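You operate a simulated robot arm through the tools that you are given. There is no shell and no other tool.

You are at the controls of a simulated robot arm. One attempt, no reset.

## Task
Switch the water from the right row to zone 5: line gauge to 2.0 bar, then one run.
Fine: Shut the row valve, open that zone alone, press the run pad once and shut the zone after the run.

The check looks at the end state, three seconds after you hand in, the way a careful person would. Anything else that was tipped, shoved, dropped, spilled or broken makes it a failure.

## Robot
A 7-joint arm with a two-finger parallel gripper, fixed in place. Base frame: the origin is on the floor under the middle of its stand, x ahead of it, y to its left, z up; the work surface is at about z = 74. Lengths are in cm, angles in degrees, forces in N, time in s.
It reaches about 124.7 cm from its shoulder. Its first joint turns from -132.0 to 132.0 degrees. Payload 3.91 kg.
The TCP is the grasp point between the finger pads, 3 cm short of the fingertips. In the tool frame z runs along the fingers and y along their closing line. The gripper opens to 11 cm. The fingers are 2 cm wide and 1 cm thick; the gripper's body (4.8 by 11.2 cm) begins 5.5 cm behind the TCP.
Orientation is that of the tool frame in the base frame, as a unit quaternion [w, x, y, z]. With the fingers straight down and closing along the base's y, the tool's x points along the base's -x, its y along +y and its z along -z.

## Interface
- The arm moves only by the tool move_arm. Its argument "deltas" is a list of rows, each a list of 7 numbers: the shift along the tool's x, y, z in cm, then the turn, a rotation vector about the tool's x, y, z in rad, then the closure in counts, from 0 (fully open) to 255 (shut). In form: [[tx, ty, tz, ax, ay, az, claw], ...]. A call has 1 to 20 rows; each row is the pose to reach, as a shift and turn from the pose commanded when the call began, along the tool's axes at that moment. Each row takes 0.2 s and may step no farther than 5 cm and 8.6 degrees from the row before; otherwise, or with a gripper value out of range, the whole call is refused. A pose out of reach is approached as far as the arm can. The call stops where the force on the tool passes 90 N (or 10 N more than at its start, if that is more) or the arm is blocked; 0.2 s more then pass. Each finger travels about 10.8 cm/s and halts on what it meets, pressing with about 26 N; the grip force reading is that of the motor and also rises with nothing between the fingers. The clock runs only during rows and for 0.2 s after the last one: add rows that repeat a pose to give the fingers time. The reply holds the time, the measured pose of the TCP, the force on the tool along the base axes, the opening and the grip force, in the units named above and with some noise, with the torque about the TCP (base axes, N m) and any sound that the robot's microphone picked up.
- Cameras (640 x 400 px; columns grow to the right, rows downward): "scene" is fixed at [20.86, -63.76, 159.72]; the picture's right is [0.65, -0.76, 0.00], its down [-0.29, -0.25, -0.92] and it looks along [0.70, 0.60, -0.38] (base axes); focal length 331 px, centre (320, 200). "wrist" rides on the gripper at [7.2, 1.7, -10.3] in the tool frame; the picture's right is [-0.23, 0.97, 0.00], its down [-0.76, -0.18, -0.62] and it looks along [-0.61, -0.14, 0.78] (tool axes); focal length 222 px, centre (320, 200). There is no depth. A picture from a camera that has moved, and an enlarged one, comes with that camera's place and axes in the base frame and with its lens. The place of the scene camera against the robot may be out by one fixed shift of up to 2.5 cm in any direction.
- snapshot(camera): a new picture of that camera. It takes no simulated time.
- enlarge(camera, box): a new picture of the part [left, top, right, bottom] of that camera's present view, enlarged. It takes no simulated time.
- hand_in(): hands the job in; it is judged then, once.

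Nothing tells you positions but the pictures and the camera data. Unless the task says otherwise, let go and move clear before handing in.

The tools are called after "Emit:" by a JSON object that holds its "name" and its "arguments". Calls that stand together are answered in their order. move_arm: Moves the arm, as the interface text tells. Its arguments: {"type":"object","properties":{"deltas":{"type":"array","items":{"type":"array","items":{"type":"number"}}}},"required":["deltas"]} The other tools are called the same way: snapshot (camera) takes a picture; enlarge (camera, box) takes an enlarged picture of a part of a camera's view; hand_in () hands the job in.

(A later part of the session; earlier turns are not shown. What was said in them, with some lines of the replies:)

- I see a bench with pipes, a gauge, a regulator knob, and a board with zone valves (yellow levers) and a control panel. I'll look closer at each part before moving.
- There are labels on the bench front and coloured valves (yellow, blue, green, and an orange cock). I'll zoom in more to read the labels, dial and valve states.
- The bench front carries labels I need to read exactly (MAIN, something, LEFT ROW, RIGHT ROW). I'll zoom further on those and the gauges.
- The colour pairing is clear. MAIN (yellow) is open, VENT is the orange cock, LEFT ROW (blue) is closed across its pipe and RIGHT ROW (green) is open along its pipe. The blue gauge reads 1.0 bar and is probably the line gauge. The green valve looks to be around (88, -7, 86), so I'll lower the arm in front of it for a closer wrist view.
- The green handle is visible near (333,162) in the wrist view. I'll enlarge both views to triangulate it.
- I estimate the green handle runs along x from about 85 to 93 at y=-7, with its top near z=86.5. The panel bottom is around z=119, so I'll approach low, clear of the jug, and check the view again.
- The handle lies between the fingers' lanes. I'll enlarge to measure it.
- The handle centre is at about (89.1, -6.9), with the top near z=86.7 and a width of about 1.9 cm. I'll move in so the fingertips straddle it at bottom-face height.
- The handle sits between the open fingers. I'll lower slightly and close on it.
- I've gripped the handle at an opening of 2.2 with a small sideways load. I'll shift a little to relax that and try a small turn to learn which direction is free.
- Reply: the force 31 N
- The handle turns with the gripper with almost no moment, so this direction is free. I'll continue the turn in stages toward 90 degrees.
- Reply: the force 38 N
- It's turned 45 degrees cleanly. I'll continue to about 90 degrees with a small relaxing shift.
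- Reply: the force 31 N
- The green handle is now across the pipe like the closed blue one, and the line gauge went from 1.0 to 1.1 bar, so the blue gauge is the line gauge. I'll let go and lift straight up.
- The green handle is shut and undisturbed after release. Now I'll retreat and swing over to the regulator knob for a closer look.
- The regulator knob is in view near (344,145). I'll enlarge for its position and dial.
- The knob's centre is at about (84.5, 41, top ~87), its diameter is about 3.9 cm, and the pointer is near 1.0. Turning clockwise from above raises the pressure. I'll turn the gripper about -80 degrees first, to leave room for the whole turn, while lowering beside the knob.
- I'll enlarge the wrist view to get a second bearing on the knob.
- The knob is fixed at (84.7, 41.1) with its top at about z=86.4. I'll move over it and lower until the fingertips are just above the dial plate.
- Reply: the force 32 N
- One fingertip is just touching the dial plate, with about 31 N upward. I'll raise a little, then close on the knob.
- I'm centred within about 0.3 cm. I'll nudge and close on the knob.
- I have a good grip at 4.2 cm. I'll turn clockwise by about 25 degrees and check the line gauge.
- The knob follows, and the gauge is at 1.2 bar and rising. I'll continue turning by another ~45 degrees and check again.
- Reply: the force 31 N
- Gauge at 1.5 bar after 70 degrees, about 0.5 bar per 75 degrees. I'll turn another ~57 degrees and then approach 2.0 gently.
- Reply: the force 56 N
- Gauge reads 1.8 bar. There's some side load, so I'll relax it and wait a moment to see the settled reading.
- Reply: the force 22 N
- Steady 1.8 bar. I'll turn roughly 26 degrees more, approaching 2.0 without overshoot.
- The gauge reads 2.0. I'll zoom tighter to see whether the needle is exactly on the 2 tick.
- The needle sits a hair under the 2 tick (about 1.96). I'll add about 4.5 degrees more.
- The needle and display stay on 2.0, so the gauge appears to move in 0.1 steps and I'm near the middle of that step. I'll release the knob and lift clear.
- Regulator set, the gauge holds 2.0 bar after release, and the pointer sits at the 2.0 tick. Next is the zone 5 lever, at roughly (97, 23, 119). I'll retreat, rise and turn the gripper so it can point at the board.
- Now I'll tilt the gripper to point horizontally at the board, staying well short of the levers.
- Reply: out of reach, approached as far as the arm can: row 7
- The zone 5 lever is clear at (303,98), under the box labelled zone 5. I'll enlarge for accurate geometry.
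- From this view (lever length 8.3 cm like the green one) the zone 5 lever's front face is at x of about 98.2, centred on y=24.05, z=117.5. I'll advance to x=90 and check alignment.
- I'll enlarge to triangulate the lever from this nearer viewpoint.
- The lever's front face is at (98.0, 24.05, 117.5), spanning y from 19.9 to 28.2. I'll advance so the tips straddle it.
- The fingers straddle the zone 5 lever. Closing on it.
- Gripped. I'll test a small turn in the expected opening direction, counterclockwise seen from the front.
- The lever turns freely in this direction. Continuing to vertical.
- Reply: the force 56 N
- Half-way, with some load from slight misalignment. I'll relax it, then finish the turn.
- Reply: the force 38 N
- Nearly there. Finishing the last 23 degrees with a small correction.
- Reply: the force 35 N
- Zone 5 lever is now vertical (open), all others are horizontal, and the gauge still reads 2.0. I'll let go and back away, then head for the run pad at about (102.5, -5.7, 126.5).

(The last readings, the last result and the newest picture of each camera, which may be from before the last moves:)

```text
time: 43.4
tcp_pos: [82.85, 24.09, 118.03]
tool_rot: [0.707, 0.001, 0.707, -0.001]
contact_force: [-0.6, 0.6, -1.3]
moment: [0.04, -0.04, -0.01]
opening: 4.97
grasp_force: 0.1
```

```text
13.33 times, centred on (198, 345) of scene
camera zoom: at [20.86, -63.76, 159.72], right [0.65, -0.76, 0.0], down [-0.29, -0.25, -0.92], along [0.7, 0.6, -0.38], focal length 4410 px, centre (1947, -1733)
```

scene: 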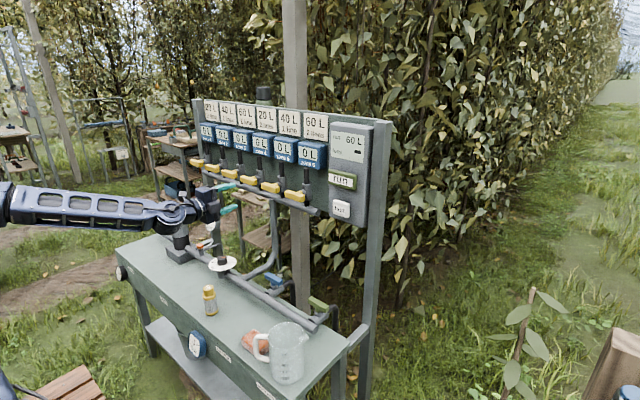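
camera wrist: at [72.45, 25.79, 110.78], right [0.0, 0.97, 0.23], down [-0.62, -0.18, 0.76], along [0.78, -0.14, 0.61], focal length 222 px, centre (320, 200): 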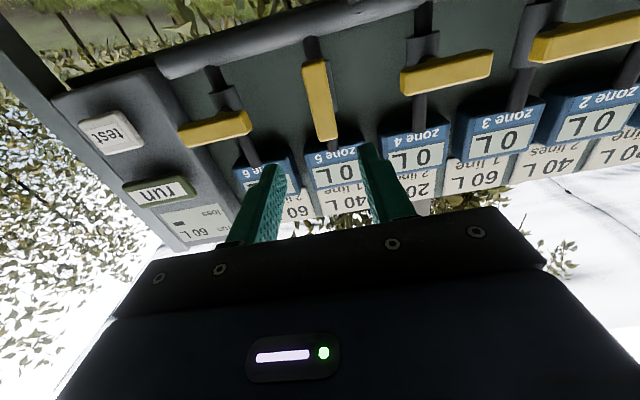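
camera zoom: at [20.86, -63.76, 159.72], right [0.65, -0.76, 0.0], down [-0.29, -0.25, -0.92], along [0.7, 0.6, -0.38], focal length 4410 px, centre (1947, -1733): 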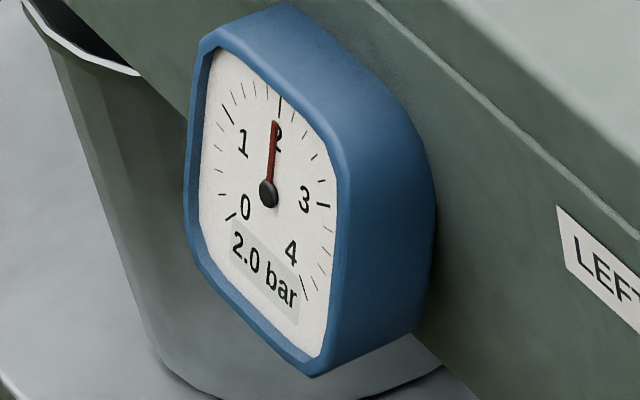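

Zone 5 alone is open, the counters are at 0, and the gauge is at 2.0. The run pad triangulates to about (102, -5, 126). I'll move in front of it with the fingers closed.

Emit:
{"name": "move_arm", "arguments": {"deltas": [[-1, -4, 0, 0, 0, 0, 180], [-2, -8.5, 0, 0, 0, 0, 255], [-3.3, -13, 0, 0, 0, 0, 255], [-4.6, -17.5, 0, 0, 0, 0, 255], [-6, -22, 1, 0, 0, 0, 255], [-7, -26, 3, 0, 0, 0, 255], [-8, -29.2, 6, 0, 0, 0, 255], [-8, -29.2, 6, 0, 0, 0, 255]]}}

Emit:
{"name": "snapshot", "arguments": {"camera": "wrist"}}

Emit:
{"name": "enlarge", "arguments": {"camera": "scene", "box": [260, 110, 400, 230]}}

```text
time: 45.2
tcp_pos: [89.03, -5.18, 126.13]
tool_rot: [0.707, -0.001, 0.707, 0.001]
contact_force: [-0.1, -0.6, -0.1]
moment: [0.05, -0.01, -0.01]
opening: 0.0
grasp_force: 26.1
```

```text
taken
camera wrist: at [78.74, -3.47, 118.9], right [0.0, 0.97, 0.23], down [-0.62, -0.18, 0.76], along [0.78, -0.14, 0.61], focal length 222 px, centre (320, 200)
```

wrist: 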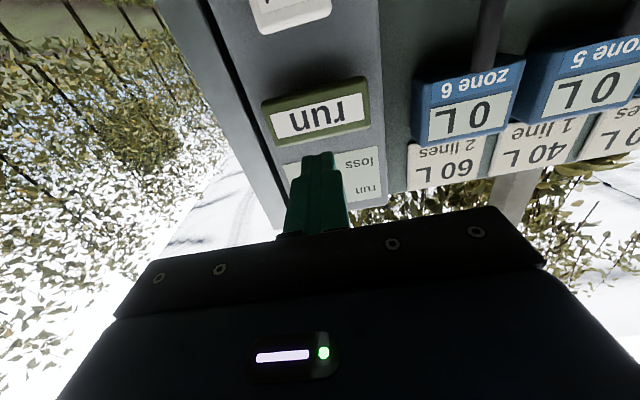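

```text
3.33 times, centred on (330, 170) of scene
camera zoom: at [20.86, -63.76, 159.72], right [0.65, -0.76, 0.0], down [-0.29, -0.25, -0.92], along [0.7, 0.6, -0.38], focal length 1103 px, centre (287, 300)
```

zoom: 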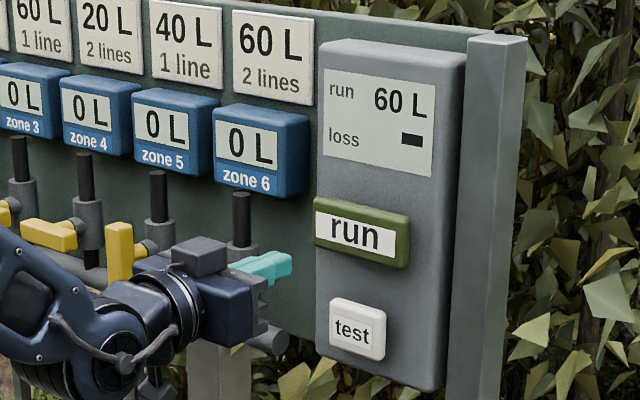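

The pad centre is at (102.5, -5.3, 125.8), directly ahead. I'll advance the tips to just short of contact.

Emit:
{"name": "move_arm", "arguments": {"deltas": [[0.1, -0.05, 4, 0, 0, 0, 255], [0.3, -0.1, 7.5, 0, 0, 0, 255], [0.3, -0.1, 8.5, 0, 0, 0, 255]]}}

Emit:
{"name": "snapshot", "arguments": {"camera": "wrist"}}

Emit:
{"name": "enlarge", "arguments": {"camera": "scene", "box": [290, 130, 390, 220]}}

```text
time: 46.0
tcp_pos: [97.38, -5.29, 125.78]
tool_rot: [0.707, -0.001, 0.707, 0.0]
contact_force: [-0.6, -0.5, -0.1]
moment: [-0.04, 0.07, -0.03]
opening: 0.0
grasp_force: 26.0
```

```text
taken
camera wrist: at [87.03, -3.59, 118.61], right [0.0, 0.97, 0.23], down [-0.62, -0.18, 0.76], along [0.78, -0.14, 0.61], focal length 222 px, centre (320, 200)
```

wrist: 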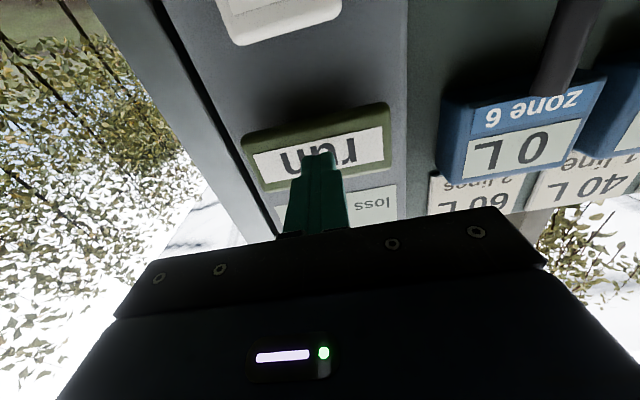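

```text
4.44 times, centred on (340, 175) of scene
camera zoom: at [20.86, -63.76, 159.72], right [0.65, -0.76, 0.0], down [-0.29, -0.25, -0.92], along [0.7, 0.6, -0.38], focal length 1470 px, centre (231, 311)
```

zoom: 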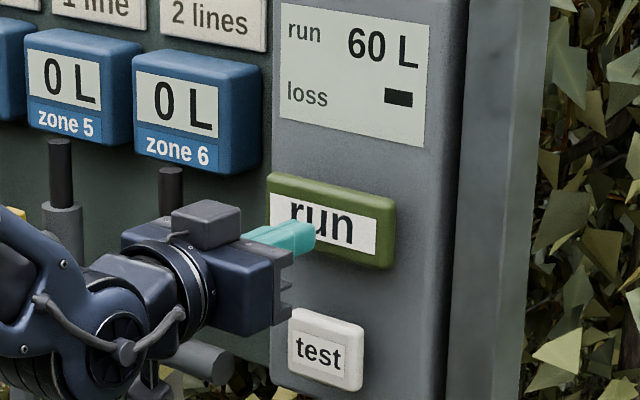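

Tips are lined up on the pad's middle, about 2 cm short. I'll advance slowly until contact.

Emit:
{"name": "move_arm", "arguments": {"deltas": [[0, 0, 0.8, 0, 0, 0, 255], [0, 0, 1.3, 0, 0, 0, 255], [0, 0, 1.6, 0, 0, 0, 255], [0, 0, 1.9, 0, 0, 0, 255]]}}

Emit:
{"name": "enlarge", "arguments": {"camera": "scene", "box": [290, 110, 390, 200]}}

```text
time: 47.0
tcp_pos: [99.35, -5.34, 125.65]
tool_rot: [0.707, -0.001, 0.707, 0.001]
contact_force: [-2.5, 0.7, 1.1]
moment: [-0.02, -0.05, -0.01]
opening: 0.01
grasp_force: 26.1
```

```text
4.44 times, centred on (340, 155) of scene
camera zoom: at [20.86, -63.76, 159.72], right [0.65, -0.76, 0.0], down [-0.29, -0.25, -0.92], along [0.7, 0.6, -0.38], focal length 1470 px, centre (231, 400)
```

zoom: 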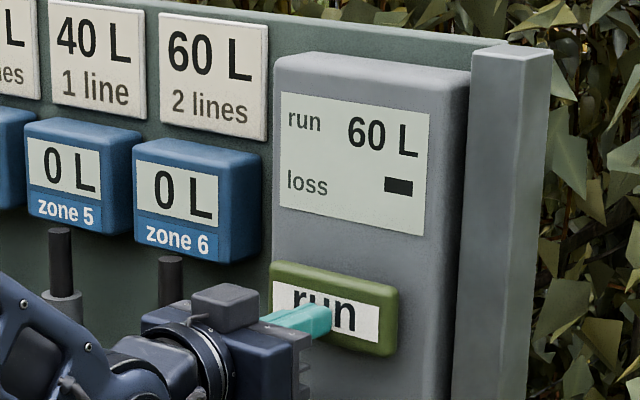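

Contact is just beginning (-2.5 N). I'll push in a bit further.

Emit:
{"name": "move_arm", "arguments": {"deltas": [[0, 0, 0.2, 0, 0, 0, 255], [0, 0, 0.4, 0, 0, 0, 255]]}}

Emit:
{"name": "enlarge", "arguments": {"camera": "scene", "box": [290, 110, 390, 200]}}

```text
time: 47.6
tcp_pos: [99.71, -5.32, 125.71]
tool_rot: [0.707, 0.001, 0.708, 0.001]
contact_force: [0.9, 0.1, -0.8]
moment: [0.0, -0.01, -0.02]
opening: 0.02
grasp_force: 26.0
heard: click
```

```text
4.44 times, centred on (340, 155) of scene
camera zoom: at [20.86, -63.76, 159.72], right [0.65, -0.76, 0.0], down [-0.29, -0.25, -0.92], along [0.7, 0.6, -0.38], focal length 1470 px, centre (231, 400)
```

zoom: 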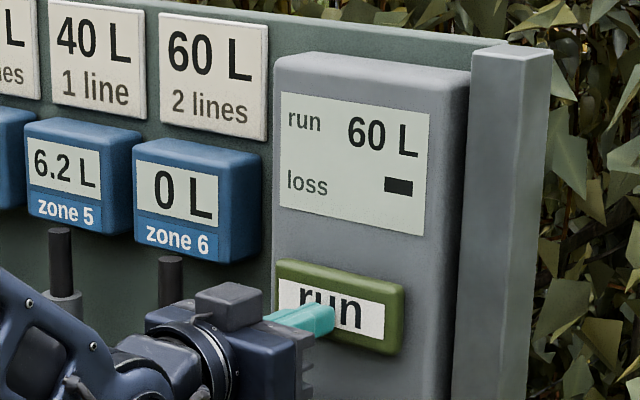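

The run has started: I heard a click and the zone 5 counter is at 6.2 L. I'll back off the pad and watch the run, the gauge and the counters.

Emit:
{"name": "move_arm", "arguments": {"deltas": [[0, 0, -1.5, 0, 0, 0, 255], [0, 0, -5, 0, 0, 0, 255], [0, 0, -9, 0, 0, 0, 255]]}}

Emit:
{"name": "enlarge", "arguments": {"camera": "scene", "box": [220, 110, 380, 220]}}

Emit:
{"name": "enlarge", "arguments": {"camera": "scene", "box": [182, 330, 214, 360]}}

```text
time: 48.4
tcp_pos: [90.81, -5.17, 125.64]
tool_rot: [0.707, 0.0, 0.707, 0.001]
contact_force: [0.2, 0.4, -0.8]
moment: [0.05, -0.06, 0.03]
opening: 0.01
grasp_force: 26.2
```

```text
3.64 times, centred on (300, 165) of scene
camera zoom: at [20.86, -63.76, 159.72], right [0.65, -0.76, 0.0], down [-0.29, -0.25, -0.92], along [0.7, 0.6, -0.38], focal length 1203 px, centre (393, 327)
```

zoom: 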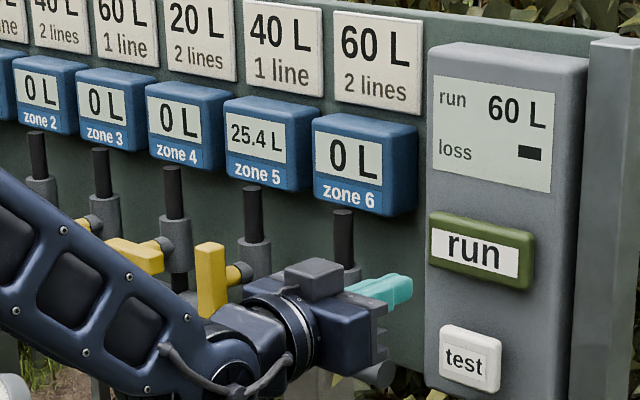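

```text
13.33 times, centred on (198, 345) of scene
camera zoom: at [20.86, -63.76, 159.72], right [0.65, -0.76, 0.0], down [-0.29, -0.25, -0.92], along [0.7, 0.6, -0.38], focal length 4410 px, centre (1947, -1733)
```

zoom: 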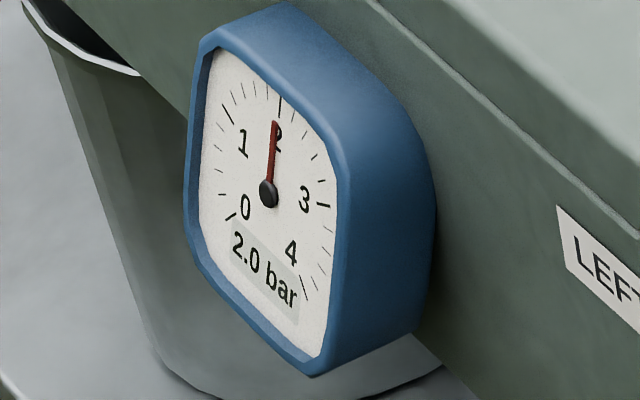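

The run is in progress (25.4 L) with the gauge at 2.0. I'll move back toward the zone 5 lever while it completes.

Emit:
{"name": "move_arm", "arguments": {"deltas": [[0, 0, -4, 0, 0, 0, 255], [0.5, 3, -7, 0, 0, 0, 255], [2, 7.3, -7.9, 0, 0, 0, 255], [3.4, 11.8, -7.9, 0, 0, 0, 200], [4.8, 16.3, -7.9, 0, 0, 0, 140], [6.2, 20.8, -7.9, 0, 0, 0, 140], [7.3, 25.3, -7.9, 0, 0, 0, 140], [7.8, 29.2, -7.9, 0, 0, 0, 140], [7.8, 29.2, -7.9, 0, 0, 0, 140]]}}

Emit:
{"name": "enlarge", "arguments": {"camera": "scene", "box": [200, 110, 380, 230]}}

Emit:
{"name": "enlarge", "arguments": {"camera": "scene", "box": [182, 330, 214, 360]}}

Emit:
{"name": "snapshot", "arguments": {"camera": "wrist"}}

```text
time: 50.4
tcp_pos: [82.8, 23.98, 118.1]
tool_rot: [0.707, 0.0, 0.707, 0.0]
contact_force: [-0.1, -0.3, 0.3]
moment: [0.0, 0.02, 0.0]
opening: 4.96
grasp_force: 0.1
```

```text
3.33 times, centred on (290, 170) of scene
camera zoom: at [20.86, -63.76, 159.72], right [0.65, -0.76, 0.0], down [-0.29, -0.25, -0.92], along [0.7, 0.6, -0.38], focal length 1103 px, centre (420, 300)
```

zoom: 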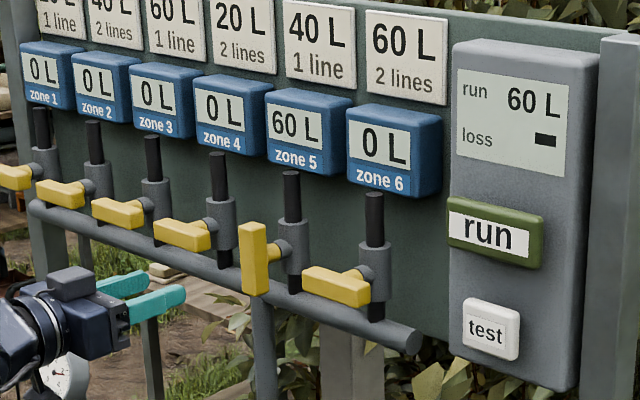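

```text
13.33 times, centred on (198, 345) of scene
camera zoom: at [20.86, -63.76, 159.72], right [0.65, -0.76, 0.0], down [-0.29, -0.25, -0.92], along [0.7, 0.6, -0.38], focal length 4410 px, centre (1947, -1733)
```

zoom: 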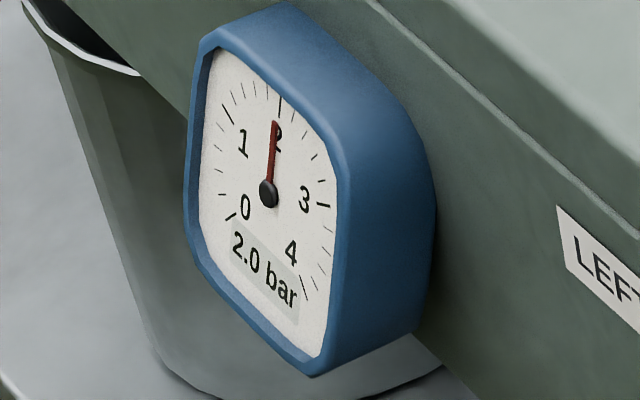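

```text
taken
camera wrist: at [72.53, 25.77, 110.97], right [0.0, 0.97, 0.23], down [-0.62, -0.18, 0.76], along [0.78, -0.14, 0.61], focal length 222 px, centre (320, 200)
```

wrist: 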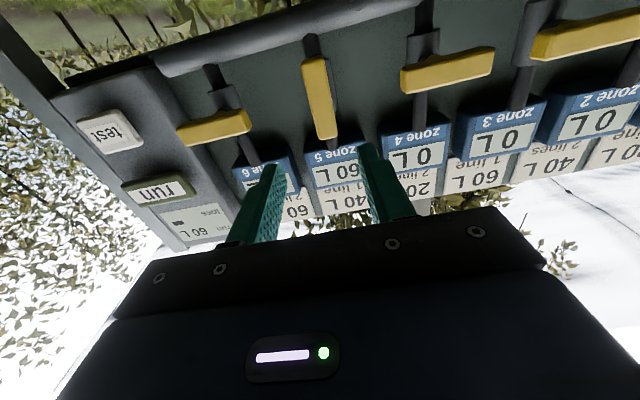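

The run finished at exactly 60 L in zone 5, with zero elsewhere and the gauge at 2.0. Now I'll go back onto the vertical zone 5 lever to shut it.

Emit:
{"name": "move_arm", "arguments": {"deltas": [[0.1, 0.1, 4.5, 0, 0, 0, 140], [0.3, 0.25, 9, 0, 0, 0, 140], [0.4, 0.35, 12, 0, 0, 0, 140], [0.4, 0.35, 14.1, 0, 0, 0, 140], [0.4, 0.35, 14.1, 0, 0, 0, 140]]}}

Emit:
{"name": "snapshot", "arguments": {"camera": "wrist"}}

Emit:
{"name": "enlarge", "arguments": {"camera": "scene", "box": [210, 110, 340, 230]}}

```text
time: 51.6
tcp_pos: [97.16, 24.43, 117.6]
tool_rot: [0.707, -0.001, 0.707, 0.001]
contact_force: [0.0, 0.2, 0.2]
moment: [0.0, -0.01, -0.03]
opening: 4.98
grasp_force: 0.1
```

```text
taken
camera wrist: at [86.79, 26.07, 110.36], right [0.0, 0.97, 0.23], down [-0.62, -0.18, 0.76], along [0.78, -0.14, 0.61], focal length 222 px, centre (320, 200)
```

wrist: 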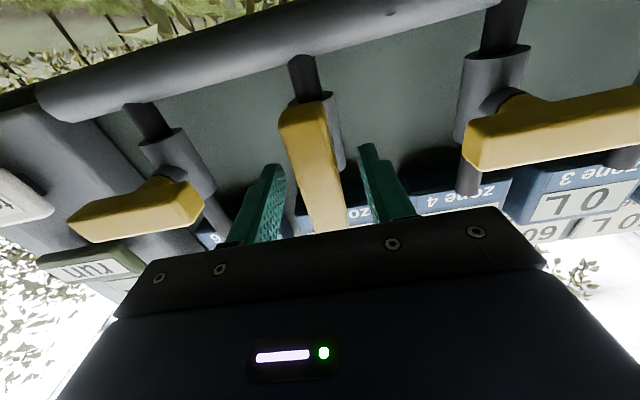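

```text
3.33 times, centred on (275, 170) of scene
camera zoom: at [20.86, -63.76, 159.72], right [0.65, -0.76, 0.0], down [-0.29, -0.25, -0.92], along [0.7, 0.6, -0.38], focal length 1103 px, centre (470, 300)
```

zoom: 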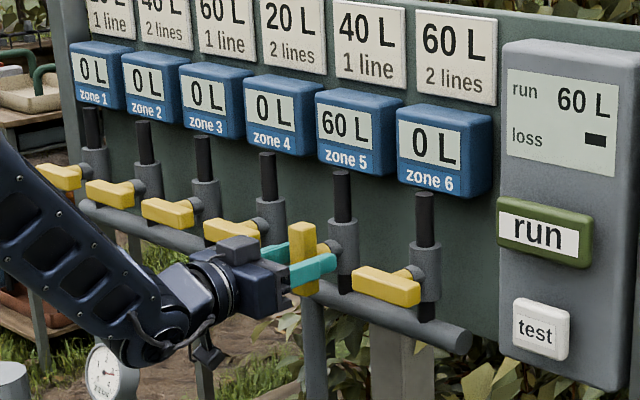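

The counter is steady at 60 L and the fingers straddle the lever. Closing and starting the turn back.

Emit:
{"name": "move_arm", "arguments": {"deltas": [[0, 0, 0, 0, 0, 0, 200], [0, 0, 0, 0, 0, 0, 255], [0, 0, 0, 0, 0, 0, 255], [0, 0, 0, 0, 0, 0, 255]]}}

```text
time: 52.6
tcp_pos: [97.17, 24.25, 117.59]
tool_rot: [0.707, 0.0, 0.707, -0.001]
contact_force: [2.5, -3.9, -0.9]
moment: [0.0, -0.35, -0.03]
opening: 2.4
grasp_force: 45.6
```

Gripped with little side load. Turning back clockwise in stages.

Emit:
{"name": "move_arm", "arguments": {"deltas": [[0, 0, 0, 0, 0, 0.12, 255], [0, 0, 0, 0, 0, 0.24, 255], [0, 0, 0, 0, 0, 0.36, 255], [0, 0, 0, 0, 0, 0.48, 255], [0, 0, 0, 0, 0, 0.6, 255]]}}

Emit:
{"name": "enlarge", "arguments": {"camera": "scene", "box": [220, 150, 320, 230]}}

```text
time: 53.8
tcp_pos: [97.11, 24.22, 117.57]
tool_rot: [0.676, 0.21, 0.675, 0.209]
contact_force: [34.5, -2.7, 7.9]
moment: [0.02, -0.16, 0.05]
opening: 2.39
grasp_force: 44.9
```

```text
5.00 times, centred on (270, 190) of scene
camera zoom: at [20.86, -63.76, 159.72], right [0.65, -0.76, 0.0], down [-0.29, -0.25, -0.92], along [0.7, 0.6, -0.38], focal length 1654 px, centre (570, 250)
```

zoom: 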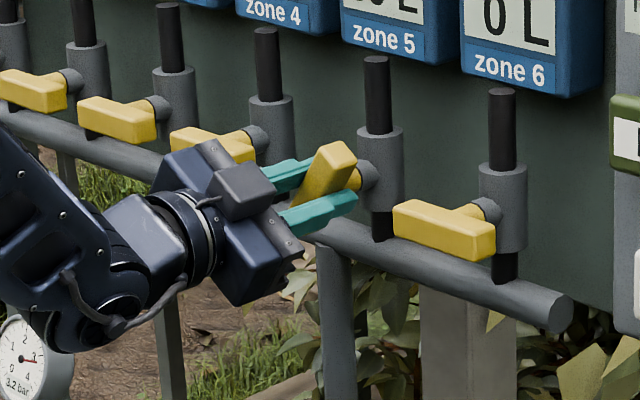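

It's turning cleanly. I'll ease forward slightly to shed the axial load and finish to horizontal.

Emit:
{"name": "move_arm", "arguments": {"deltas": [[0, 0, 0.15, 0, 0, 0.12, 255], [0, 0, 0.15, 0, 0, 0.24, 255], [0, 0, 0.15, 0, 0, 0.36, 255], [0, 0, 0.15, 0, 0, 0.48, 255], [0, 0, 0.15, 0, 0, 0.6, 255]]}}

```text
time: 55.0
tcp_pos: [97.15, 24.28, 117.49]
tool_rot: [0.582, 0.401, 0.584, 0.4]
contact_force: [0.1, -12.0, 1.1]
moment: [-0.03, 0.26, 0.26]
opening: 2.41
grasp_force: 44.9
```

The load is low. Finishing the last 21 degrees.

Emit:
{"name": "move_arm", "arguments": {"deltas": [[0, 0, 0, 0, 0, 0.12, 255], [0, 0, 0, 0, 0, 0.24, 255], [0, 0, 0, 0, 0, 0.34, 255], [0, 0, 0, 0, 0, 0.3708, 255], [0, 0, 0, 0, 0, 0.3708, 255]]}}

Emit:
{"name": "enlarge", "arguments": {"camera": "scene", "box": [220, 150, 320, 230]}}

Emit:
{"name": "enlarge", "arguments": {"camera": "wrist", "box": [200, 60, 440, 220]}}

```text
time: 56.2
tcp_pos: [97.11, 24.21, 117.55]
tool_rot: [0.499, 0.5, 0.5, 0.5]
contact_force: [1.9, -11.0, -10.4]
moment: [-0.1, -0.15, 0.77]
opening: 2.38
grasp_force: 45.0
```

```text
5.00 times, centred on (270, 190) of scene
camera zoom: at [20.86, -63.76, 159.72], right [0.65, -0.76, 0.0], down [-0.29, -0.25, -0.92], along [0.7, 0.6, -0.38], focal length 1654 px, centre (570, 250)
```

zoom: 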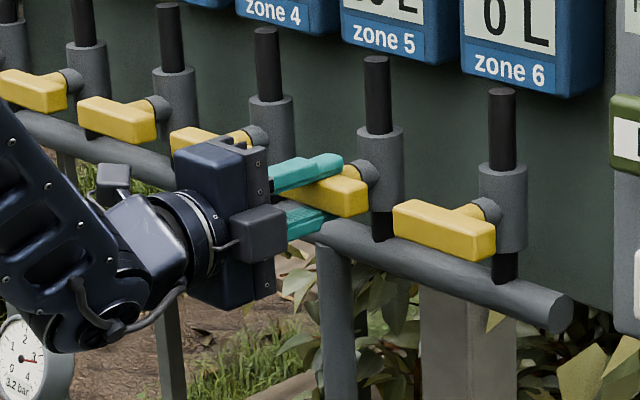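

```text
2.50 times, centred on (320, 140) of wrist
camera zoom: at [86.77, 31.49, 119.23], right [0.0, -0.23, 0.97], down [-0.62, -0.76, -0.18], along [0.78, -0.61, -0.14], focal length 555 px, centre (320, 350)
```

zoom: 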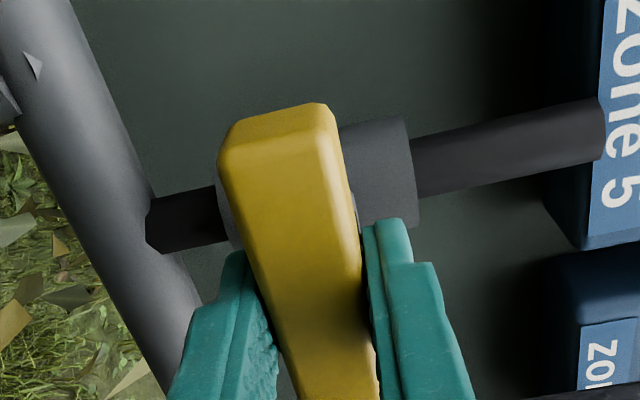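

Zone 5's lever is horizontal again. I'll let go and back straight away.

Emit:
{"name": "move_arm", "arguments": {"deltas": [[0, 0, 0, 0, 0, 0, 180], [0, 0, 0, 0, 0, 0, 140], [0, 0, 0, 0, 0, 0, 140], [0, 0, -2.5, 0, 0, 0, 140], [0, 0, -6, 0, 0, 0, 140], [0, 0, -10, 0, 0, 0, 140], [0, 0, -14.5, 0, 0, 0, 140], [0, 0, -19, 0, 0, 0, 140], [0, 0, -23, 0, 0, 0, 140]]}}

Emit:
{"name": "enlarge", "arguments": {"camera": "scene", "box": [190, 100, 380, 230]}}

Emit:
{"name": "enlarge", "arguments": {"camera": "scene", "box": [182, 330, 214, 360]}}

Emit:
{"name": "enlarge", "arguments": {"camera": "scene", "box": [100, 200, 380, 400]}}

Emit:
{"name": "snapshot", "arguments": {"camera": "wrist"}}

```text
time: 58.2
tcp_pos: [74.07, 24.19, 117.43]
tool_rot: [0.501, 0.499, 0.5, 0.5]
contact_force: [0.2, -0.2, -0.1]
moment: [-0.03, -0.06, 0.03]
opening: 4.98
grasp_force: 0.1
```

```text
3.08 times, centred on (285, 165) of scene
camera zoom: at [20.86, -63.76, 159.72], right [0.65, -0.76, 0.0], down [-0.29, -0.25, -0.92], along [0.7, 0.6, -0.38], focal length 1018 px, centre (428, 308)
```

zoom: 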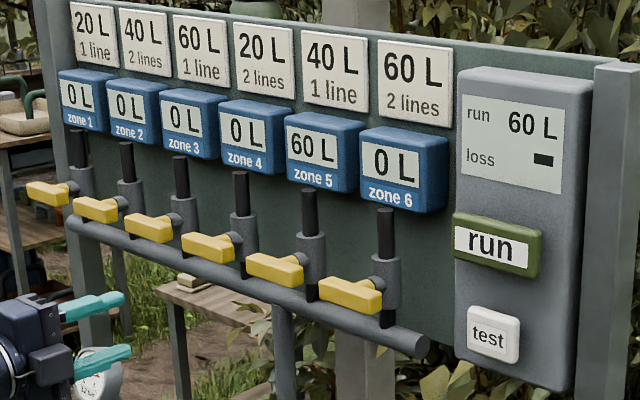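

```text
13.33 times, centred on (198, 345) of scene
camera zoom: at [20.86, -63.76, 159.72], right [0.65, -0.76, 0.0], down [-0.29, -0.25, -0.92], along [0.7, 0.6, -0.38], focal length 4410 px, centre (1947, -1733)
```

zoom: 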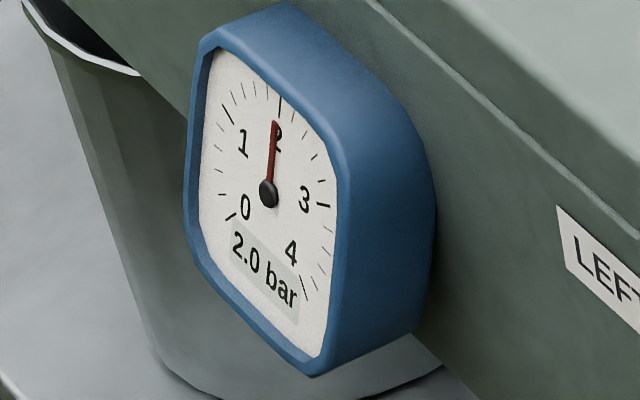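

```text
2.00 times, centred on (240, 300) of scene
camera zoom: at [20.86, -63.76, 159.72], right [0.65, -0.76, 0.0], down [-0.29, -0.25, -0.92], along [0.7, 0.6, -0.38], focal length 662 px, centre (480, 0)
```

zoom: 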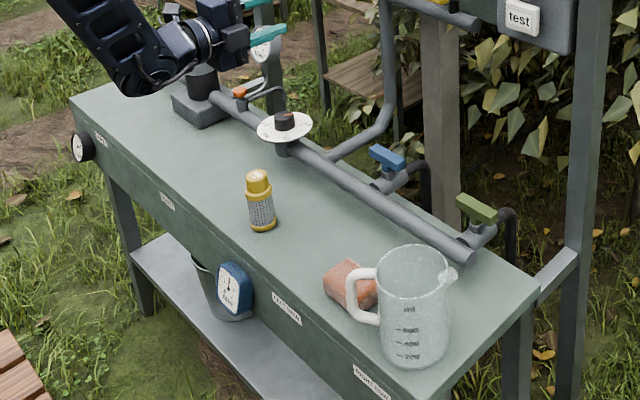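

```text
taken
camera wrist: at [63.81, 31.55, 119.16], right [0.0, -0.23, 0.97], down [-0.62, -0.76, -0.18], along [0.78, -0.61, -0.14], focal length 222 px, centre (320, 200)
```

wrist: 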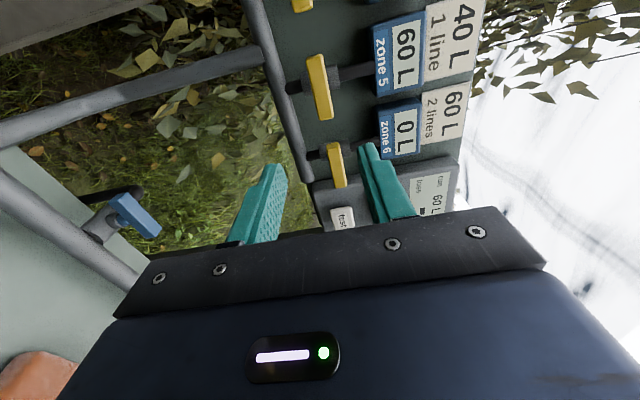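

Everything looks as required: zone 5 at 60 L and shut, gauge at 2.0 bar, green row valve shut, and the other levers, jug and filter bottle untouched. I'll retreat a little more, let a second pass, and verify once more.

Emit:
{"name": "move_arm", "arguments": {"deltas": [[0, 1, -3, 0, 0, 0, 140], [0, 3, -6, 0, 0, 0, 100], [0, 5, -8, 0, 0, 0, 60], [0, 5, -8, 0, 0, 0, 60], [0, 5, -8, 0, 0, 0, 60], [0, 5, -8, 0, 0, 0, 60]]}}

Emit:
{"name": "enlarge", "arguments": {"camera": "scene", "box": [210, 110, 380, 230]}}

Emit:
{"name": "enlarge", "arguments": {"camera": "scene", "box": [255, 250, 355, 330]}}

Emit:
{"name": "enlarge", "arguments": {"camera": "scene", "box": [110, 200, 260, 360]}}

```text
time: 59.6
tcp_pos: [66.09, 24.19, 122.53]
tool_rot: [0.499, 0.5, 0.501, 0.5]
contact_force: [-0.4, -0.2, 0.7]
moment: [0.0, 0.01, 0.04]
opening: 8.41
grasp_force: 0.1
```

```text
3.33 times, centred on (295, 170) of scene
camera zoom: at [20.86, -63.76, 159.72], right [0.65, -0.76, 0.0], down [-0.29, -0.25, -0.92], along [0.7, 0.6, -0.38], focal length 1103 px, centre (403, 300)
```

zoom: 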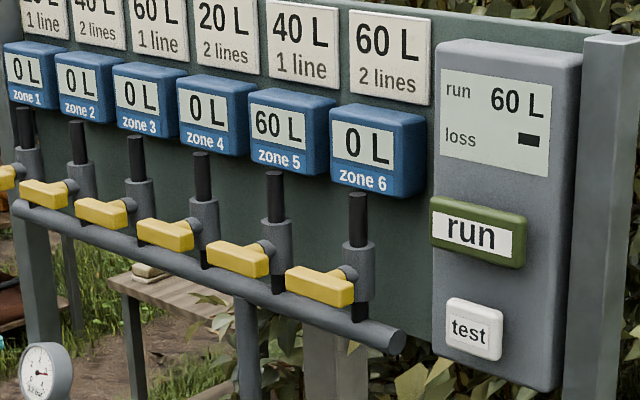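

```text
5.00 times, centred on (305, 290) of scene
camera zoom: at [20.86, -63.76, 159.72], right [0.65, -0.76, 0.0], down [-0.29, -0.25, -0.92], along [0.7, 0.6, -0.38], focal length 1654 px, centre (395, -250)
```

zoom: 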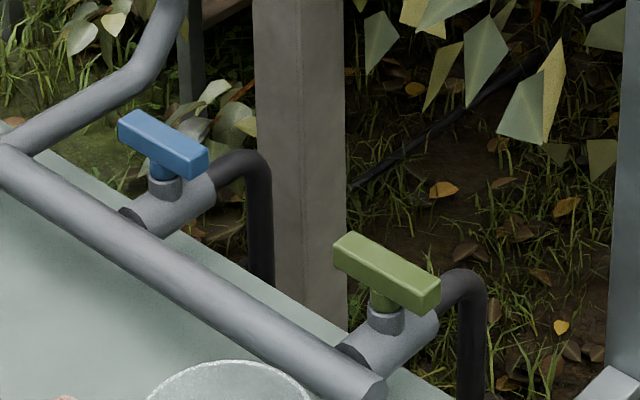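

```text
2.50 times, centred on (185, 280) of scene
camera zoom: at [20.86, -63.76, 159.72], right [0.65, -0.76, 0.0], down [-0.29, -0.25, -0.92], along [0.7, 0.6, -0.38], focal length 827 px, centre (658, 0)
```

zoom: 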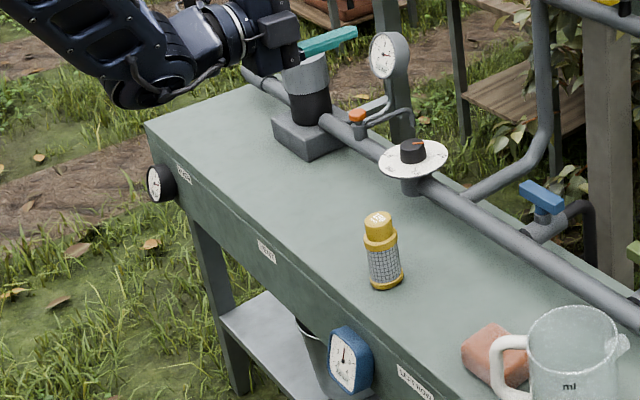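

The row valve and every zone lever are shut, zone 5 holds at 60 L after one run, the line gauge reads 2.0 bar and nothing else has moved. The arm is clear, so I'm handing in.

Emit:
{"name": "hand_in", "arguments": {}}

```text
The job is handed in.
```

The water is switched from the right row to zone 5, and I've handed the job in. I haven't seen the check's verdict.

- **Row valve:** the green right-row valve is shut, sitting across its pipe like the left-row one.
- **Pressure:** the line gauge (the blue one on the bench front) read 2.0 bar at every check, before, during and after the run. It seems to move in 0.1 bar steps, so the true pressure could be up to about 0.05 bar off.
- **Run:** I opened zone 5 alone and pressed the run pad once. Its counter went from 0 to 60 L and held there, and the other zones stayed at 0.
- **After the run:** zone 5 is shut again.

The plate above zone 5 says "40 L, 1 line", but the panel was set to a 60 L run, so one run put 60 L into that zone. I followed the instruction for one run and didn't change the panel setting.

While I was lowering onto the regulator knob, a fingertip briefly touched its dial plate at about 31 N. The plate shows no visible change, and nothing else on the bench looked moved in the last pictures. The arm is clear of the bench and board.
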